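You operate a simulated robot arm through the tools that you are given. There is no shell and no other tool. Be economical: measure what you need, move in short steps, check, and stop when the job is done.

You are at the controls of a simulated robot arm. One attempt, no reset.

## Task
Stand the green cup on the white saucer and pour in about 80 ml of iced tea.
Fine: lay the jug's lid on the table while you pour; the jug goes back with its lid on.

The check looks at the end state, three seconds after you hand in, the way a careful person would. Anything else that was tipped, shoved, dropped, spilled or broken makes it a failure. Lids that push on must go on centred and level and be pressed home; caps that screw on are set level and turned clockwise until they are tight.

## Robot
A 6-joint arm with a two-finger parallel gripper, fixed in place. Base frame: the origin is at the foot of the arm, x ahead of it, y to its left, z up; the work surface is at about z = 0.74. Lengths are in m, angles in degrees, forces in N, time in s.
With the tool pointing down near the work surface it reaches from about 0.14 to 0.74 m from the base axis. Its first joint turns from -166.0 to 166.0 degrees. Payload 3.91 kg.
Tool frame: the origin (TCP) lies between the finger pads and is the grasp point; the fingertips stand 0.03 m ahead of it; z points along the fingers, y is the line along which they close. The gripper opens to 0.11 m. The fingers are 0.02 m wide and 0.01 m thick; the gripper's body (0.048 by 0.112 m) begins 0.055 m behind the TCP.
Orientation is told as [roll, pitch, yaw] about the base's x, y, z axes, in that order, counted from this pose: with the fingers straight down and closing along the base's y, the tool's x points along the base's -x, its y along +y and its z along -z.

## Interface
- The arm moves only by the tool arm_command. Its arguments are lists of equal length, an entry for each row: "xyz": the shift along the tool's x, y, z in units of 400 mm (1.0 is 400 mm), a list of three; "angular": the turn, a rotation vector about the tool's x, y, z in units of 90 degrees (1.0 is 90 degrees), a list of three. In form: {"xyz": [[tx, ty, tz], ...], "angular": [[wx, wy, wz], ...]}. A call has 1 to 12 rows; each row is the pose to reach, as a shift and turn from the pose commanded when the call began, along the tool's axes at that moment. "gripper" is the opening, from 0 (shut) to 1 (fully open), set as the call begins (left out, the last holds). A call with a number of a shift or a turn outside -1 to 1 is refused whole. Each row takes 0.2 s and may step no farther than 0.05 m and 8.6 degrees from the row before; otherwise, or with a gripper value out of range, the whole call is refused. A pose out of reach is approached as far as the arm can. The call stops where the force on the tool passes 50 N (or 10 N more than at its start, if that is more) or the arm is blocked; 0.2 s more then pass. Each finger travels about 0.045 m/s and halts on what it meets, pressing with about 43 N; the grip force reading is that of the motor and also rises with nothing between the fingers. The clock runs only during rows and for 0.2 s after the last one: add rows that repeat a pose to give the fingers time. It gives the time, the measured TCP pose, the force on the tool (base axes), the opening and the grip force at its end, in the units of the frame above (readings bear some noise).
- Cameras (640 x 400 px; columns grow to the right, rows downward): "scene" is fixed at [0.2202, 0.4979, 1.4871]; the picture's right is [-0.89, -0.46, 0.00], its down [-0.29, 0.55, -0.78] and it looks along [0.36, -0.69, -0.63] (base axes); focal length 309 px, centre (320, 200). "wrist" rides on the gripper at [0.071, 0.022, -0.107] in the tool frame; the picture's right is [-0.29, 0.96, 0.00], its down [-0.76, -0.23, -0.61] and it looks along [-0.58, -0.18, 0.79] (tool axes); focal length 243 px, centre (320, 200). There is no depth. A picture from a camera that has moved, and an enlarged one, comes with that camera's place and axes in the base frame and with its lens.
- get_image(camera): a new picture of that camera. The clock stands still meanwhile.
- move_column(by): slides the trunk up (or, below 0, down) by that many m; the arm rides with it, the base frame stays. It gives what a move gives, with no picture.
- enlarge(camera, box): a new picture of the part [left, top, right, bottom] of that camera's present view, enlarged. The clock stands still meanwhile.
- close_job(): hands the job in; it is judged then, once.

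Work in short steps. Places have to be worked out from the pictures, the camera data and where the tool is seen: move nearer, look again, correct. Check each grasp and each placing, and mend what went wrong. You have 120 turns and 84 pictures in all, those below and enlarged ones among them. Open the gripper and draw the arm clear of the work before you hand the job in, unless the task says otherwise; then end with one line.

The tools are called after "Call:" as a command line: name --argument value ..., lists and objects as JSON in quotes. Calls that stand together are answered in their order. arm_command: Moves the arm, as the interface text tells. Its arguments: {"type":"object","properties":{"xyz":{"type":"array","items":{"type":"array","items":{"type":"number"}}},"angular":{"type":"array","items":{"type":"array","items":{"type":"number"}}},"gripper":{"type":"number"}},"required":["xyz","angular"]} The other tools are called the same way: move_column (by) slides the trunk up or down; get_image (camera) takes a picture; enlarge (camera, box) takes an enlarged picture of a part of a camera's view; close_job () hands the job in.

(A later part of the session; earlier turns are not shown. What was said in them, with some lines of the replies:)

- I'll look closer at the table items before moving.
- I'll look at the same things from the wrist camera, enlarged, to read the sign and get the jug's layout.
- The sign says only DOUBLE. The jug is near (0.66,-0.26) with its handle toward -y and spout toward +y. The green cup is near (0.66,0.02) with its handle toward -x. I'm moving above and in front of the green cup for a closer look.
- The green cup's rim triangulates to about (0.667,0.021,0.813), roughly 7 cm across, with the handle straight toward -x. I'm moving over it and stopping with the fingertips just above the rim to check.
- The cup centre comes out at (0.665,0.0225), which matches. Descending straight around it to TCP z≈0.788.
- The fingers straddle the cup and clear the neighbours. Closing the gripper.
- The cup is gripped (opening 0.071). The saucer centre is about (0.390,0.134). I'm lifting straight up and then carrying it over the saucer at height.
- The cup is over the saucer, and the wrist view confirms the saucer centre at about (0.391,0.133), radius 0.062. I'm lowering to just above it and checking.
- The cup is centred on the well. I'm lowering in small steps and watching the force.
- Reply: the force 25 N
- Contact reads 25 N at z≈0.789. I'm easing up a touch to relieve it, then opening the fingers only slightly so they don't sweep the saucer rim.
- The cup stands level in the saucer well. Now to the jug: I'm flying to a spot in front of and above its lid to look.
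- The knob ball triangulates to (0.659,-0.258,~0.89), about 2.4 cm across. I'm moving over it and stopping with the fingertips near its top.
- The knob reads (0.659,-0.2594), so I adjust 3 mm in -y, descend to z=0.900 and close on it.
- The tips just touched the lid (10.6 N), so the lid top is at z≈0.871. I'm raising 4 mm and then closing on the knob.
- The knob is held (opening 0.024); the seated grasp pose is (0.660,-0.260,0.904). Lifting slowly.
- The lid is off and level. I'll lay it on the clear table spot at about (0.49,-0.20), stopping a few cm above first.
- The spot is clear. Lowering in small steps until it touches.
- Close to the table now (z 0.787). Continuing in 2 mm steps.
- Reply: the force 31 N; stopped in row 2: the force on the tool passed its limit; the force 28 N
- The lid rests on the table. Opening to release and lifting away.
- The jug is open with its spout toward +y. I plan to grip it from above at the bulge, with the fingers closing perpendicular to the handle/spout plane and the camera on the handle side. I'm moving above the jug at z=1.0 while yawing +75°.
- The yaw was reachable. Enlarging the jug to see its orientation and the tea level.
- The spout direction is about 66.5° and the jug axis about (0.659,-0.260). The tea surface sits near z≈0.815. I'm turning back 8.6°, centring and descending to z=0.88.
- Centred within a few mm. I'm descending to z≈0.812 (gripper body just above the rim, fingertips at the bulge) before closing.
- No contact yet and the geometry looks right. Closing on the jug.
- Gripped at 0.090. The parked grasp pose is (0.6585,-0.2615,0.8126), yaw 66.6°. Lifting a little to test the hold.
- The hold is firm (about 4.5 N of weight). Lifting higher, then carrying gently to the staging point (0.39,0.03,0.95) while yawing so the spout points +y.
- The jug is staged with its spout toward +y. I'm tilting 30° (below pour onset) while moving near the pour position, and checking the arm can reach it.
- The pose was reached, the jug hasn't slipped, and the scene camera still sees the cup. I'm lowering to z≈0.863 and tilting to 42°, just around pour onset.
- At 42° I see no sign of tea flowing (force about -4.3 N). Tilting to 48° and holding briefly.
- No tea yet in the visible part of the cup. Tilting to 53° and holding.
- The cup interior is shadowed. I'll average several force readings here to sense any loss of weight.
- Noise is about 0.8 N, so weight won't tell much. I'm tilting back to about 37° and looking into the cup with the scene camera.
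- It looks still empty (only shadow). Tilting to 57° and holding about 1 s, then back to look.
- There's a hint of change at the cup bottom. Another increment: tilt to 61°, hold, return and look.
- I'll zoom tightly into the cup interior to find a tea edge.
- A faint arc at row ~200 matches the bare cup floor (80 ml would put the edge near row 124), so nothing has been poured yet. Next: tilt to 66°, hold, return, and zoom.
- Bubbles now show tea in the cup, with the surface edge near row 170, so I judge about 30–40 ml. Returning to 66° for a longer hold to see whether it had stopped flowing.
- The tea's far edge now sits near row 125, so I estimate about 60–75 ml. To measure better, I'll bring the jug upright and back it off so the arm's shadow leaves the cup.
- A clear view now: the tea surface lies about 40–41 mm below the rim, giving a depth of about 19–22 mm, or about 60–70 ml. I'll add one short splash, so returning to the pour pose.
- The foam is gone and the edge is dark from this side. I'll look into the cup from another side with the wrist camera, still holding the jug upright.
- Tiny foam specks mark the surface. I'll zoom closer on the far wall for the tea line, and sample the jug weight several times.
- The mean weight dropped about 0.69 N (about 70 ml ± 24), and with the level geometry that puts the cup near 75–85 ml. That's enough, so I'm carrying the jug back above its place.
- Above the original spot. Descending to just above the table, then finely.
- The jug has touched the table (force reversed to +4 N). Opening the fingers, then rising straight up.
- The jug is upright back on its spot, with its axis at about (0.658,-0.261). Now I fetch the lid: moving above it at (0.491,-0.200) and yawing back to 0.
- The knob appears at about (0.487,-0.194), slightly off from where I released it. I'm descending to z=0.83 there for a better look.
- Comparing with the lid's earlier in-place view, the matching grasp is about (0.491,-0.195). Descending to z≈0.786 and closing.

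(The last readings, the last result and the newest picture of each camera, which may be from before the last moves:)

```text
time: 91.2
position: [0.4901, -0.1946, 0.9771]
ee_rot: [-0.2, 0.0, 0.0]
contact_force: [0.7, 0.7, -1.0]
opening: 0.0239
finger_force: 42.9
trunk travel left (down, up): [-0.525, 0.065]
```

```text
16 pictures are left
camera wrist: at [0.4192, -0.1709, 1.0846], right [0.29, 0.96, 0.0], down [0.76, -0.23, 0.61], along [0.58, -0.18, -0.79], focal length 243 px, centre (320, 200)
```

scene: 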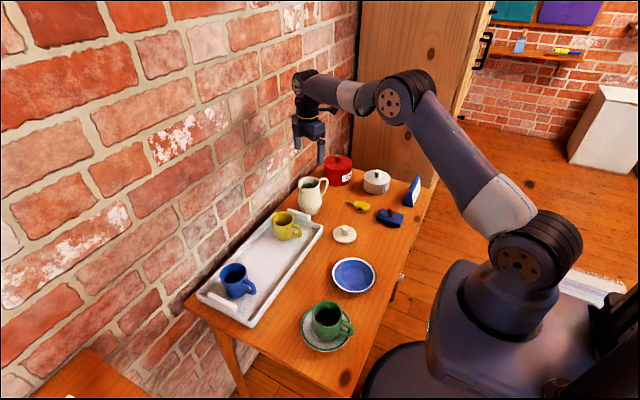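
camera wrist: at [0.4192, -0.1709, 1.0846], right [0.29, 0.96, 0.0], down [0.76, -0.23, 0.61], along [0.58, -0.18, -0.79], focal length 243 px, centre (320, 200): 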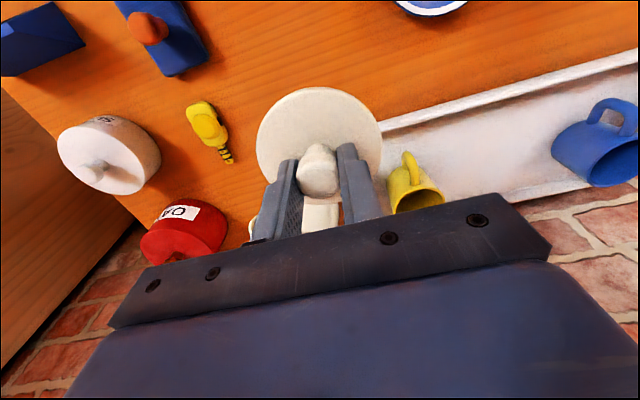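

The in-hand lid view matches the earlier one to within a millimetre. Carrying it above the jug to (0.660,-0.261).

Call:
arm_command --xyz '[[-0.07, -0.0275, 0], [-0.16, -0.0625, 0], [-0.25, -0.0977, 0], [-0.34, -0.133, 0], [-0.4, -0.156, 0], [-0.425, -0.166, 0], [-0.425, -0.166, 0], [-0.425, -0.166, 0.08], [-0.425, -0.166, 0.13], [-0.425, -0.166, 0.13]]' --angular '[[0, 0, 0], [0, 0, 0], [0, 0, 0], [0, 0, 0], [0, 0, 0], [0, 0, 0], [0, 0, 0], [0, 0, 0], [0, 0, 0], [0, 0, 0]]' --gripper 0

Call:
enlarge --camera "scene" --box '[270, 140, 366, 215]'

Call:
get_image --camera "wrist"

```text
time: 93.4
position: [0.6615, -0.2607, 0.9253]
ee_rot: [-0.2, -0.1, 0.0]
contact_force: [-0.1, -0.1, -0.5]
opening: 0.024
finger_force: 42.9
trunk travel left (down, up): [-0.525, 0.065]
```

```text
5.33 times, centred on (318, 178) of scene
camera zoom: at [0.2202, 0.4979, 1.4871], right [-0.89, -0.46, 0.0], down [-0.29, 0.55, -0.78], along [0.36, -0.69, -0.63], focal length 1649 px, centre (331, 320)
```

zoom: 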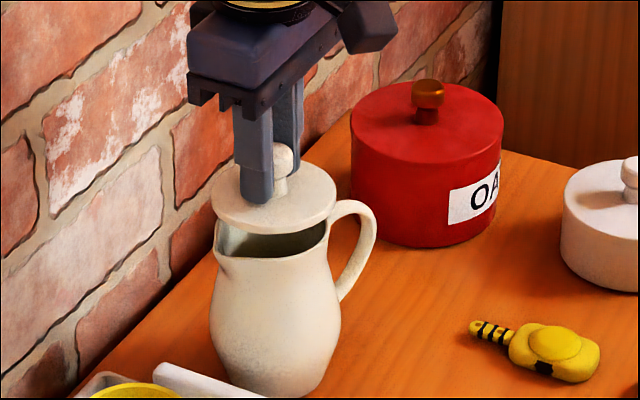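

```text
14 pictures are left
camera wrist: at [0.5895, -0.2382, 1.0327], right [0.29, 0.96, 0.0], down [0.76, -0.23, 0.61], along [0.58, -0.18, -0.79], focal length 243 px, centre (320, 200)
```

wrist: 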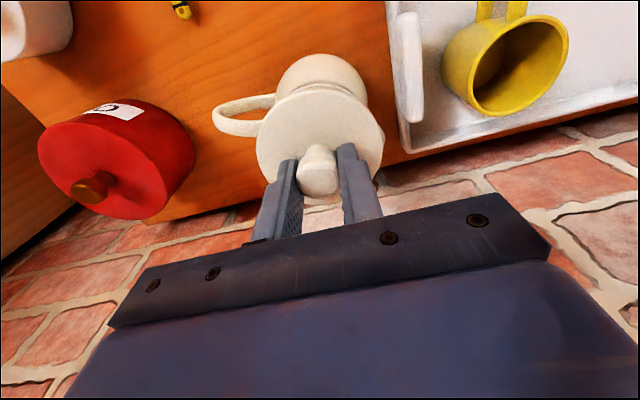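

Aligned by eye over the rim. Lowering in small steps.

Call:
arm_command --xyz '[[0.001, -0.001, 0.012], [0.001, -0.001, 0.022], [0.001, -0.001, 0.03], [0.001, -0.001, 0.036], [0.001, -0.001, 0.042]]' --angular '[[0, 0, 0], [0, 0, 0], [0, 0, 0], [0, 0, 0], [0, 0, 0]]' --gripper 0

Call:
enlarge --camera "scene" --box '[280, 160, 344, 210]'

```text
time: 94.6
position: [0.6601, -0.2609, 0.9094]
ee_rot: [-0.3, -0.1, 0.1]
contact_force: [-0.4, 0.2, 0.0]
opening: 0.0239
finger_force: 43.2
trunk travel left (down, up): [-0.525, 0.065]
```

```text
8.00 times, centred on (312, 185) of scene
camera zoom: at [0.2202, 0.4979, 1.4871], right [-0.89, -0.46, 0.0], down [-0.29, 0.55, -0.78], along [0.36, -0.69, -0.63], focal length 2474 px, centre (384, 320)
```

zoom: 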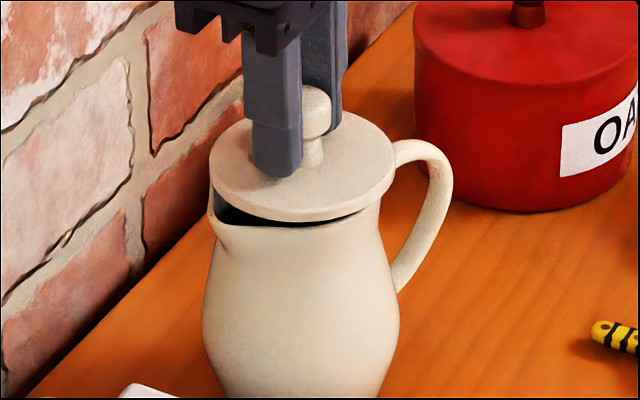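

Slightly above the rim still, and level and centred. Lowering in 1 mm steps to seat and press.

Call:
arm_command --xyz '[[0, 0, 0.003], [0, 0, 0.006], [0, 0, 0.009], [0, 0, 0.012]]' --angular '[[0, 0, 0], [0, 0, 0], [0, 0, 0], [0, 0, 0]]' --gripper 0

Call:
arm_command --xyz '[[0, 0, 0.0025], [0, 0, 0.005]]' --angular '[[0, 0, 0], [0, 0, 0]]' --gripper 0

```text
time: 95.6
position: [0.6608, -0.2621, 0.9034]
ee_rot: [-0.2, -0.1, 0.0]
contact_force: [-0.1, -0.9, -0.6]
opening: 0.024
finger_force: 42.7
trunk travel left (down, up): [-0.525, 0.065]
```

```text
time: 96.2
position: [0.6607, -0.2622, 0.9038]
ee_rot: [-0.3, -0.1, 0.0]
contact_force: [-0.6, 0.4, 3.5]
opening: 0.0238
finger_force: 43.4
trunk travel left (down, up): [-0.525, 0.065]
```

It seats at about 0.903, as originally. Pressing it home a bit more firmly.

Call:
arm_command --xyz '[[0, 0, 0.0025], [0, 0, 0.005], [0, 0, 0.0075], [0, 0, 0.0075]]' --angular '[[0, 0, 0], [0, 0, 0], [0, 0, 0], [0, 0, 0]]' --gripper 0

Call:
enlarge --camera "scene" --box '[280, 160, 344, 210]'

```text
time: 97.2
position: [0.6607, -0.2614, 0.9045]
ee_rot: [-0.4, -0.5, 0.0]
contact_force: [2.3, -1.7, 28.0]
opening: 0.0239
finger_force: 43.5
trunk travel left (down, up): [-0.525, 0.065]
```

```text
8.00 times, centred on (312, 185) of scene
camera zoom: at [0.2202, 0.4979, 1.4871], right [-0.89, -0.46, 0.0], down [-0.29, 0.55, -0.78], along [0.36, -0.69, -0.63], focal length 2474 px, centre (384, 320)
```

zoom: 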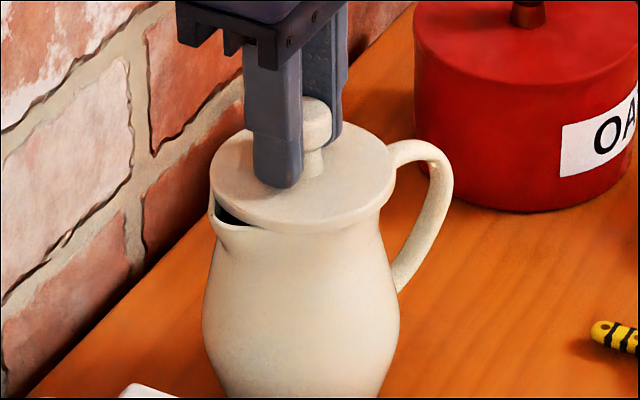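

The lid is flush and level. Relieving the pressure, releasing, and rising.

Call:
arm_command --xyz '[[0, 0, -0.004], [0, 0, -0.0085], [0, 0, -0.0085]]' --angular '[[0, 0, 0], [0, 0, 0], [0, 0, 0]]' --gripper 0

Call:
arm_command --xyz '[[0, 0, 0], [0, 0, 0], [0, 0, 0], [0, 0, 0]]' --angular '[[0, 0, 0], [0, 0, 0], [0, 0, 0], [0, 0, 0]]' --gripper 0.5

Call:
arm_command --xyz '[[0, 0, -0.05], [0, 0, -0.15], [0, 0, -0.25], [0, 0, -0.25]]' --angular '[[0, 0, 0], [0, 0, 0], [0, 0, 0], [0, 0, 0]]' --gripper 0.5

Call:
enlarge --camera "scene" --box '[280, 160, 344, 210]'

Call:
get_image --camera "wrist"

```text
time: 98.0
position: [0.6591, -0.262, 0.9025]
ee_rot: [-0.2, -0.2, 0.0]
contact_force: [6.2, -2.7, 17.5]
opening: 0.0241
finger_force: 43.1
trunk travel left (down, up): [-0.525, 0.065]
```

```text
time: 99.0
position: [0.6603, -0.2606, 0.9013]
ee_rot: [-0.1, 0.0, 0.1]
contact_force: [0.2, -0.5, 0.6]
opening: 0.055
finger_force: 0.1
trunk travel left (down, up): [-0.525, 0.065]
```

```text
time: 100.0
position: [0.6596, -0.2613, 1.0042]
ee_rot: [-0.2, -0.1, 0.0]
contact_force: [0.2, 0.5, -0.8]
opening: 0.055
finger_force: 0.1
trunk travel left (down, up): [-0.525, 0.065]
```

```text
8.00 times, centred on (312, 185) of scene
camera zoom: at [0.2202, 0.4979, 1.4871], right [-0.89, -0.46, 0.0], down [-0.29, 0.55, -0.78], along [0.36, -0.69, -0.63], focal length 2474 px, centre (384, 320)
```

zoom: 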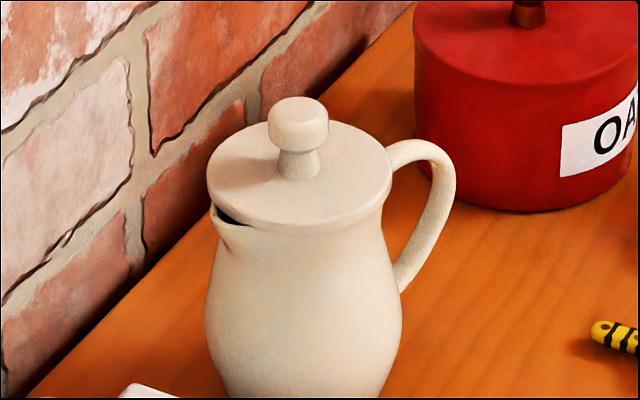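

```text
10 pictures are left
camera wrist: at [0.5882, -0.2393, 1.1117], right [0.29, 0.96, 0.0], down [0.76, -0.23, 0.61], along [0.58, -0.18, -0.79], focal length 243 px, centre (320, 200)
```

wrist: 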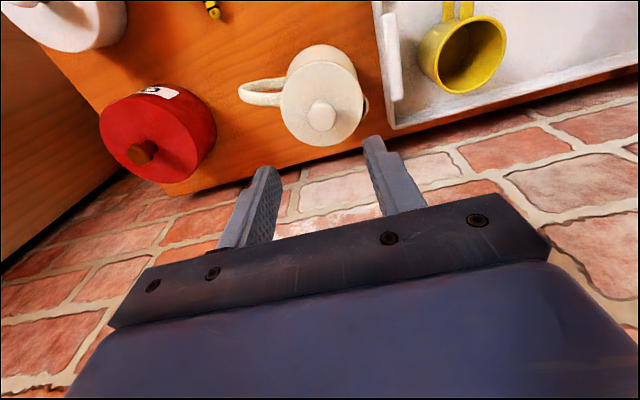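

The lid matches its original position relative to the jug within about a millimetre. I'm retreating, passing behind the cup with the wrist camera for a final check.

Call:
arm_command --xyz '[[0.05, 0.06, -0.1], [0.115, 0.142, -0.15], [0.181, 0.223, -0.15], [0.247, 0.304, -0.15], [0.313, 0.385, -0.15], [0.379, 0.466, -0.15], [0.445, 0.547, -0.15], [0.511, 0.628, -0.15], [0.577, 0.709, -0.15], [0.643, 0.79, -0.15], [0.709, 0.871, -0.15], [0.775, 0.9525, -0.15]]' --angular '[[0, 0, 0], [0, 0, 0], [0, 0, 0], [0, 0, 0], [0, 0, 0], [0, 0, 0], [0, 0, 0], [0, 0, 0], [0, 0, 0], [0, 0, 0], [0, 0, 0], [0, 0, 0]]' --gripper 1

Call:
get_image --camera "wrist"

Call:
get_image --camera "scene"

```text
refused: row 1 steps farther than a row can; nothing moved
```

```text
9 pictures are left
camera wrist: at [0.5882, -0.2393, 1.1117], right [0.29, 0.96, 0.0], down [0.76, -0.23, 0.61], along [0.58, -0.18, -0.79], focal length 243 px, centre (320, 200)
```

wrist: 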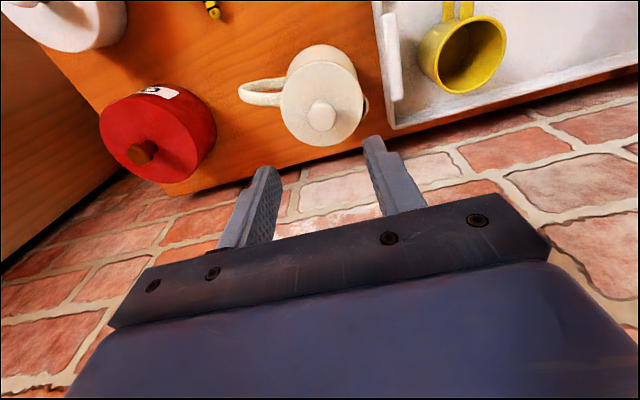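

```text
8 pictures are left
```

scene: 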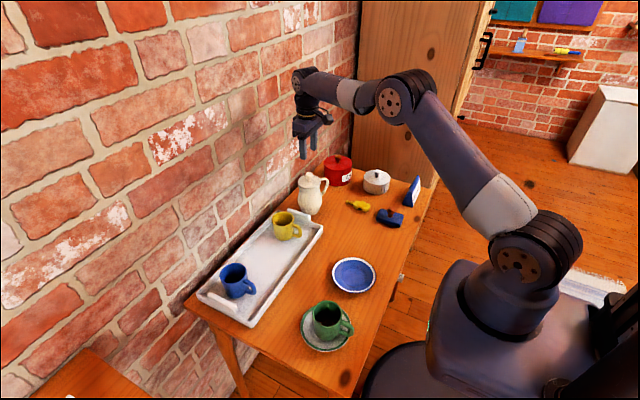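

The first row was too large; repeating it with a gentler lift.

Call:
arm_command --xyz '[[0.03, 0.04, -0.1], [0.1, 0.123, -0.1], [0.167, 0.206, -0.1], [0.235, 0.289, -0.1], [0.302, 0.372, -0.1], [0.37, 0.455, -0.1], [0.437, 0.538, -0.1], [0.505, 0.621, -0.1], [0.572, 0.704, -0.1], [0.64, 0.787, -0.1], [0.707, 0.87, -0.1], [0.775, 0.9525, -0.1]]' --angular '[[0, 0, 0], [0, 0, 0], [0, 0, 0], [0, 0, 0], [0, 0, 0], [0, 0, 0], [0, 0, 0], [0, 0, 0], [0, 0, 0], [0, 0, 0], [0, 0, 0], [0, 0, 0]]' --gripper 1

Call:
get_image --camera "wrist"

```text
time: 102.6
position: [0.3502, 0.1201, 1.0411]
ee_rot: [-0.1, -0.1, 0.0]
contact_force: [0.0, -0.1, 0.5]
opening: 0.1101
finger_force: 0.0
trunk travel left (down, up): [-0.525, 0.065]
```

```text
7 pictures are left
camera wrist: at [0.2782, 0.1429, 1.1484], right [0.29, 0.96, 0.0], down [0.76, -0.23, 0.61], along [0.58, -0.18, -0.79], focal length 243 px, centre (320, 200)
```

wrist: 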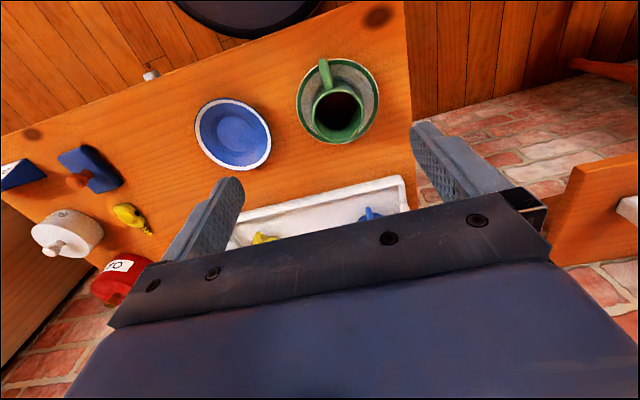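

Call:
enlarge --camera "wrist" --box '[312, 84, 366, 140]'

```text
7.14 times, centred on (339, 112) of wrist
camera zoom: at [0.2782, 0.1429, 1.1484], right [0.29, 0.96, 0.0], down [0.76, -0.23, 0.61], along [0.58, -0.18, -0.79], focal length 1733 px, centre (184, 829)
```

zoom: 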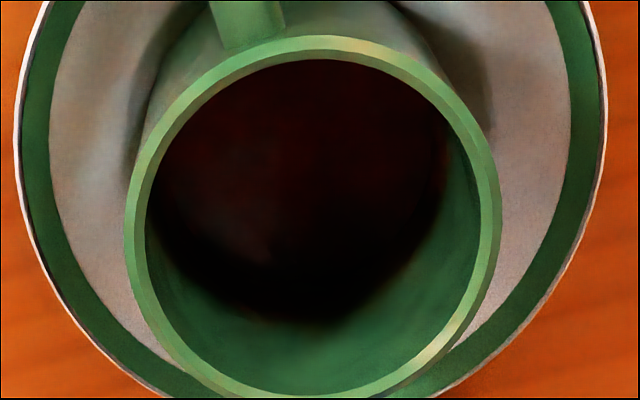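

The tea disc is clearly visible here. One tighter zoom to pin its edge against the wall.

Call:
enlarge --camera "wrist" --box '[328, 104, 356, 134]'

```text
13.33 times, centred on (342, 119) of wrist
camera zoom: at [0.2782, 0.1429, 1.1484], right [0.29, 0.96, 0.0], down [0.76, -0.23, 0.61], along [0.58, -0.18, -0.79], focal length 3235 px, centre (27, 1280)
```

zoom: 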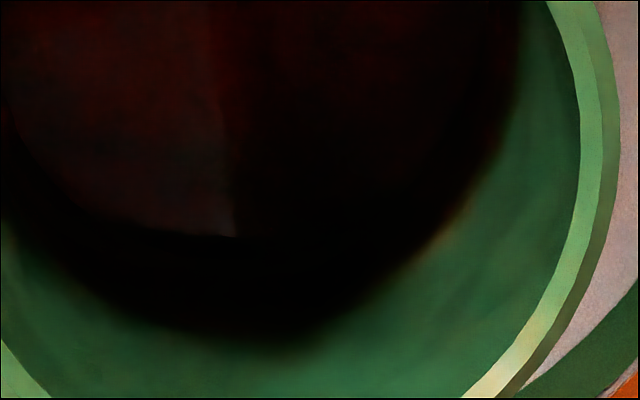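

The rim's reflection puts the tea surface about 37 mm below the rim, a depth of about 23–27 mm, or about 75–85 ml. I'm drawing the arm up and away and taking a last look.

Call:
arm_command --xyz '[[0, 0, -0.1], [0, 0, -0.2], [0, 0, -0.3], [0, -0.1, -0.35], [0, -0.2, -0.37], [0, -0.3, -0.37], [0, -0.4, -0.37], [0, -0.5, -0.37], [0, -0.6, -0.37], [0, -0.6, -0.37]]' --angular '[[0, 0, 0], [0, 0, 0], [0, 0, 0], [0, 0, 0], [0, 0, 0], [0, 0, 0], [0, 0, 0], [0, 0, 0], [0, 0, 0], [0, 0, 0]]' --gripper 1

Call:
get_image --camera "scene"

Call:
enlarge --camera "scene" --box '[280, 260, 400, 360]'

```text
time: 104.8
position: [0.351, -0.1205, 1.1893]
ee_rot: [-0.2, -0.1, 0.1]
contact_force: [0.1, -0.4, -0.8]
opening: 0.1101
finger_force: 0.0
trunk travel left (down, up): [-0.525, 0.065]
```

```text
4 pictures are left
```

scene: 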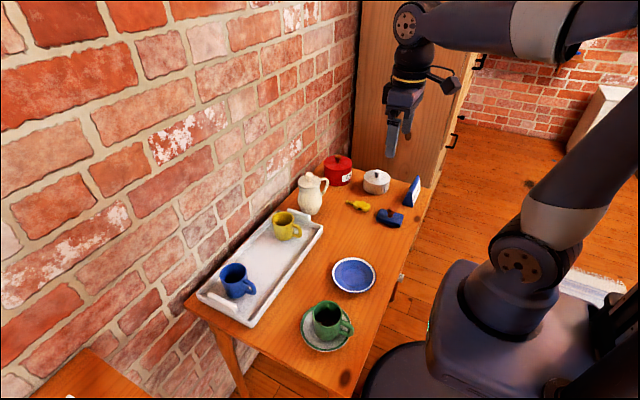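

```text
4.00 times, centred on (340, 310) of scene
camera zoom: at [0.2202, 0.4979, 1.4871], right [-0.89, -0.46, 0.0], down [-0.29, 0.55, -0.78], along [0.36, -0.69, -0.63], focal length 1237 px, centre (240, -240)
```

zoom: 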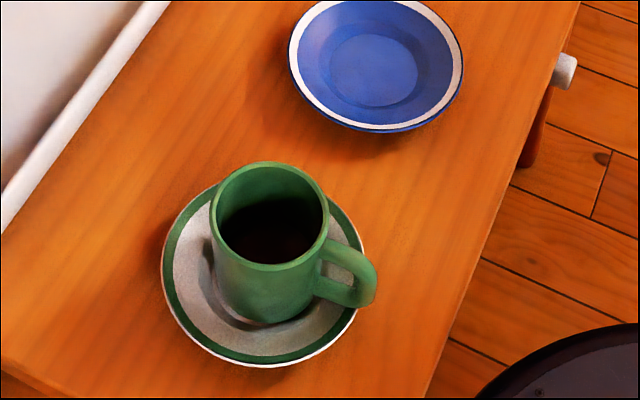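

Everything is in place: the cup with its tea stands on the saucer, the lidded jug is back, and I see no spills. Handing in.

Call:
close_job

```text
The job is handed in.
```

The green cup is on the white saucer with an estimated 75–85 ml of iced tea, judged from the pictures. The jug is back in its place with its lid pressed on, and I saw no spills.
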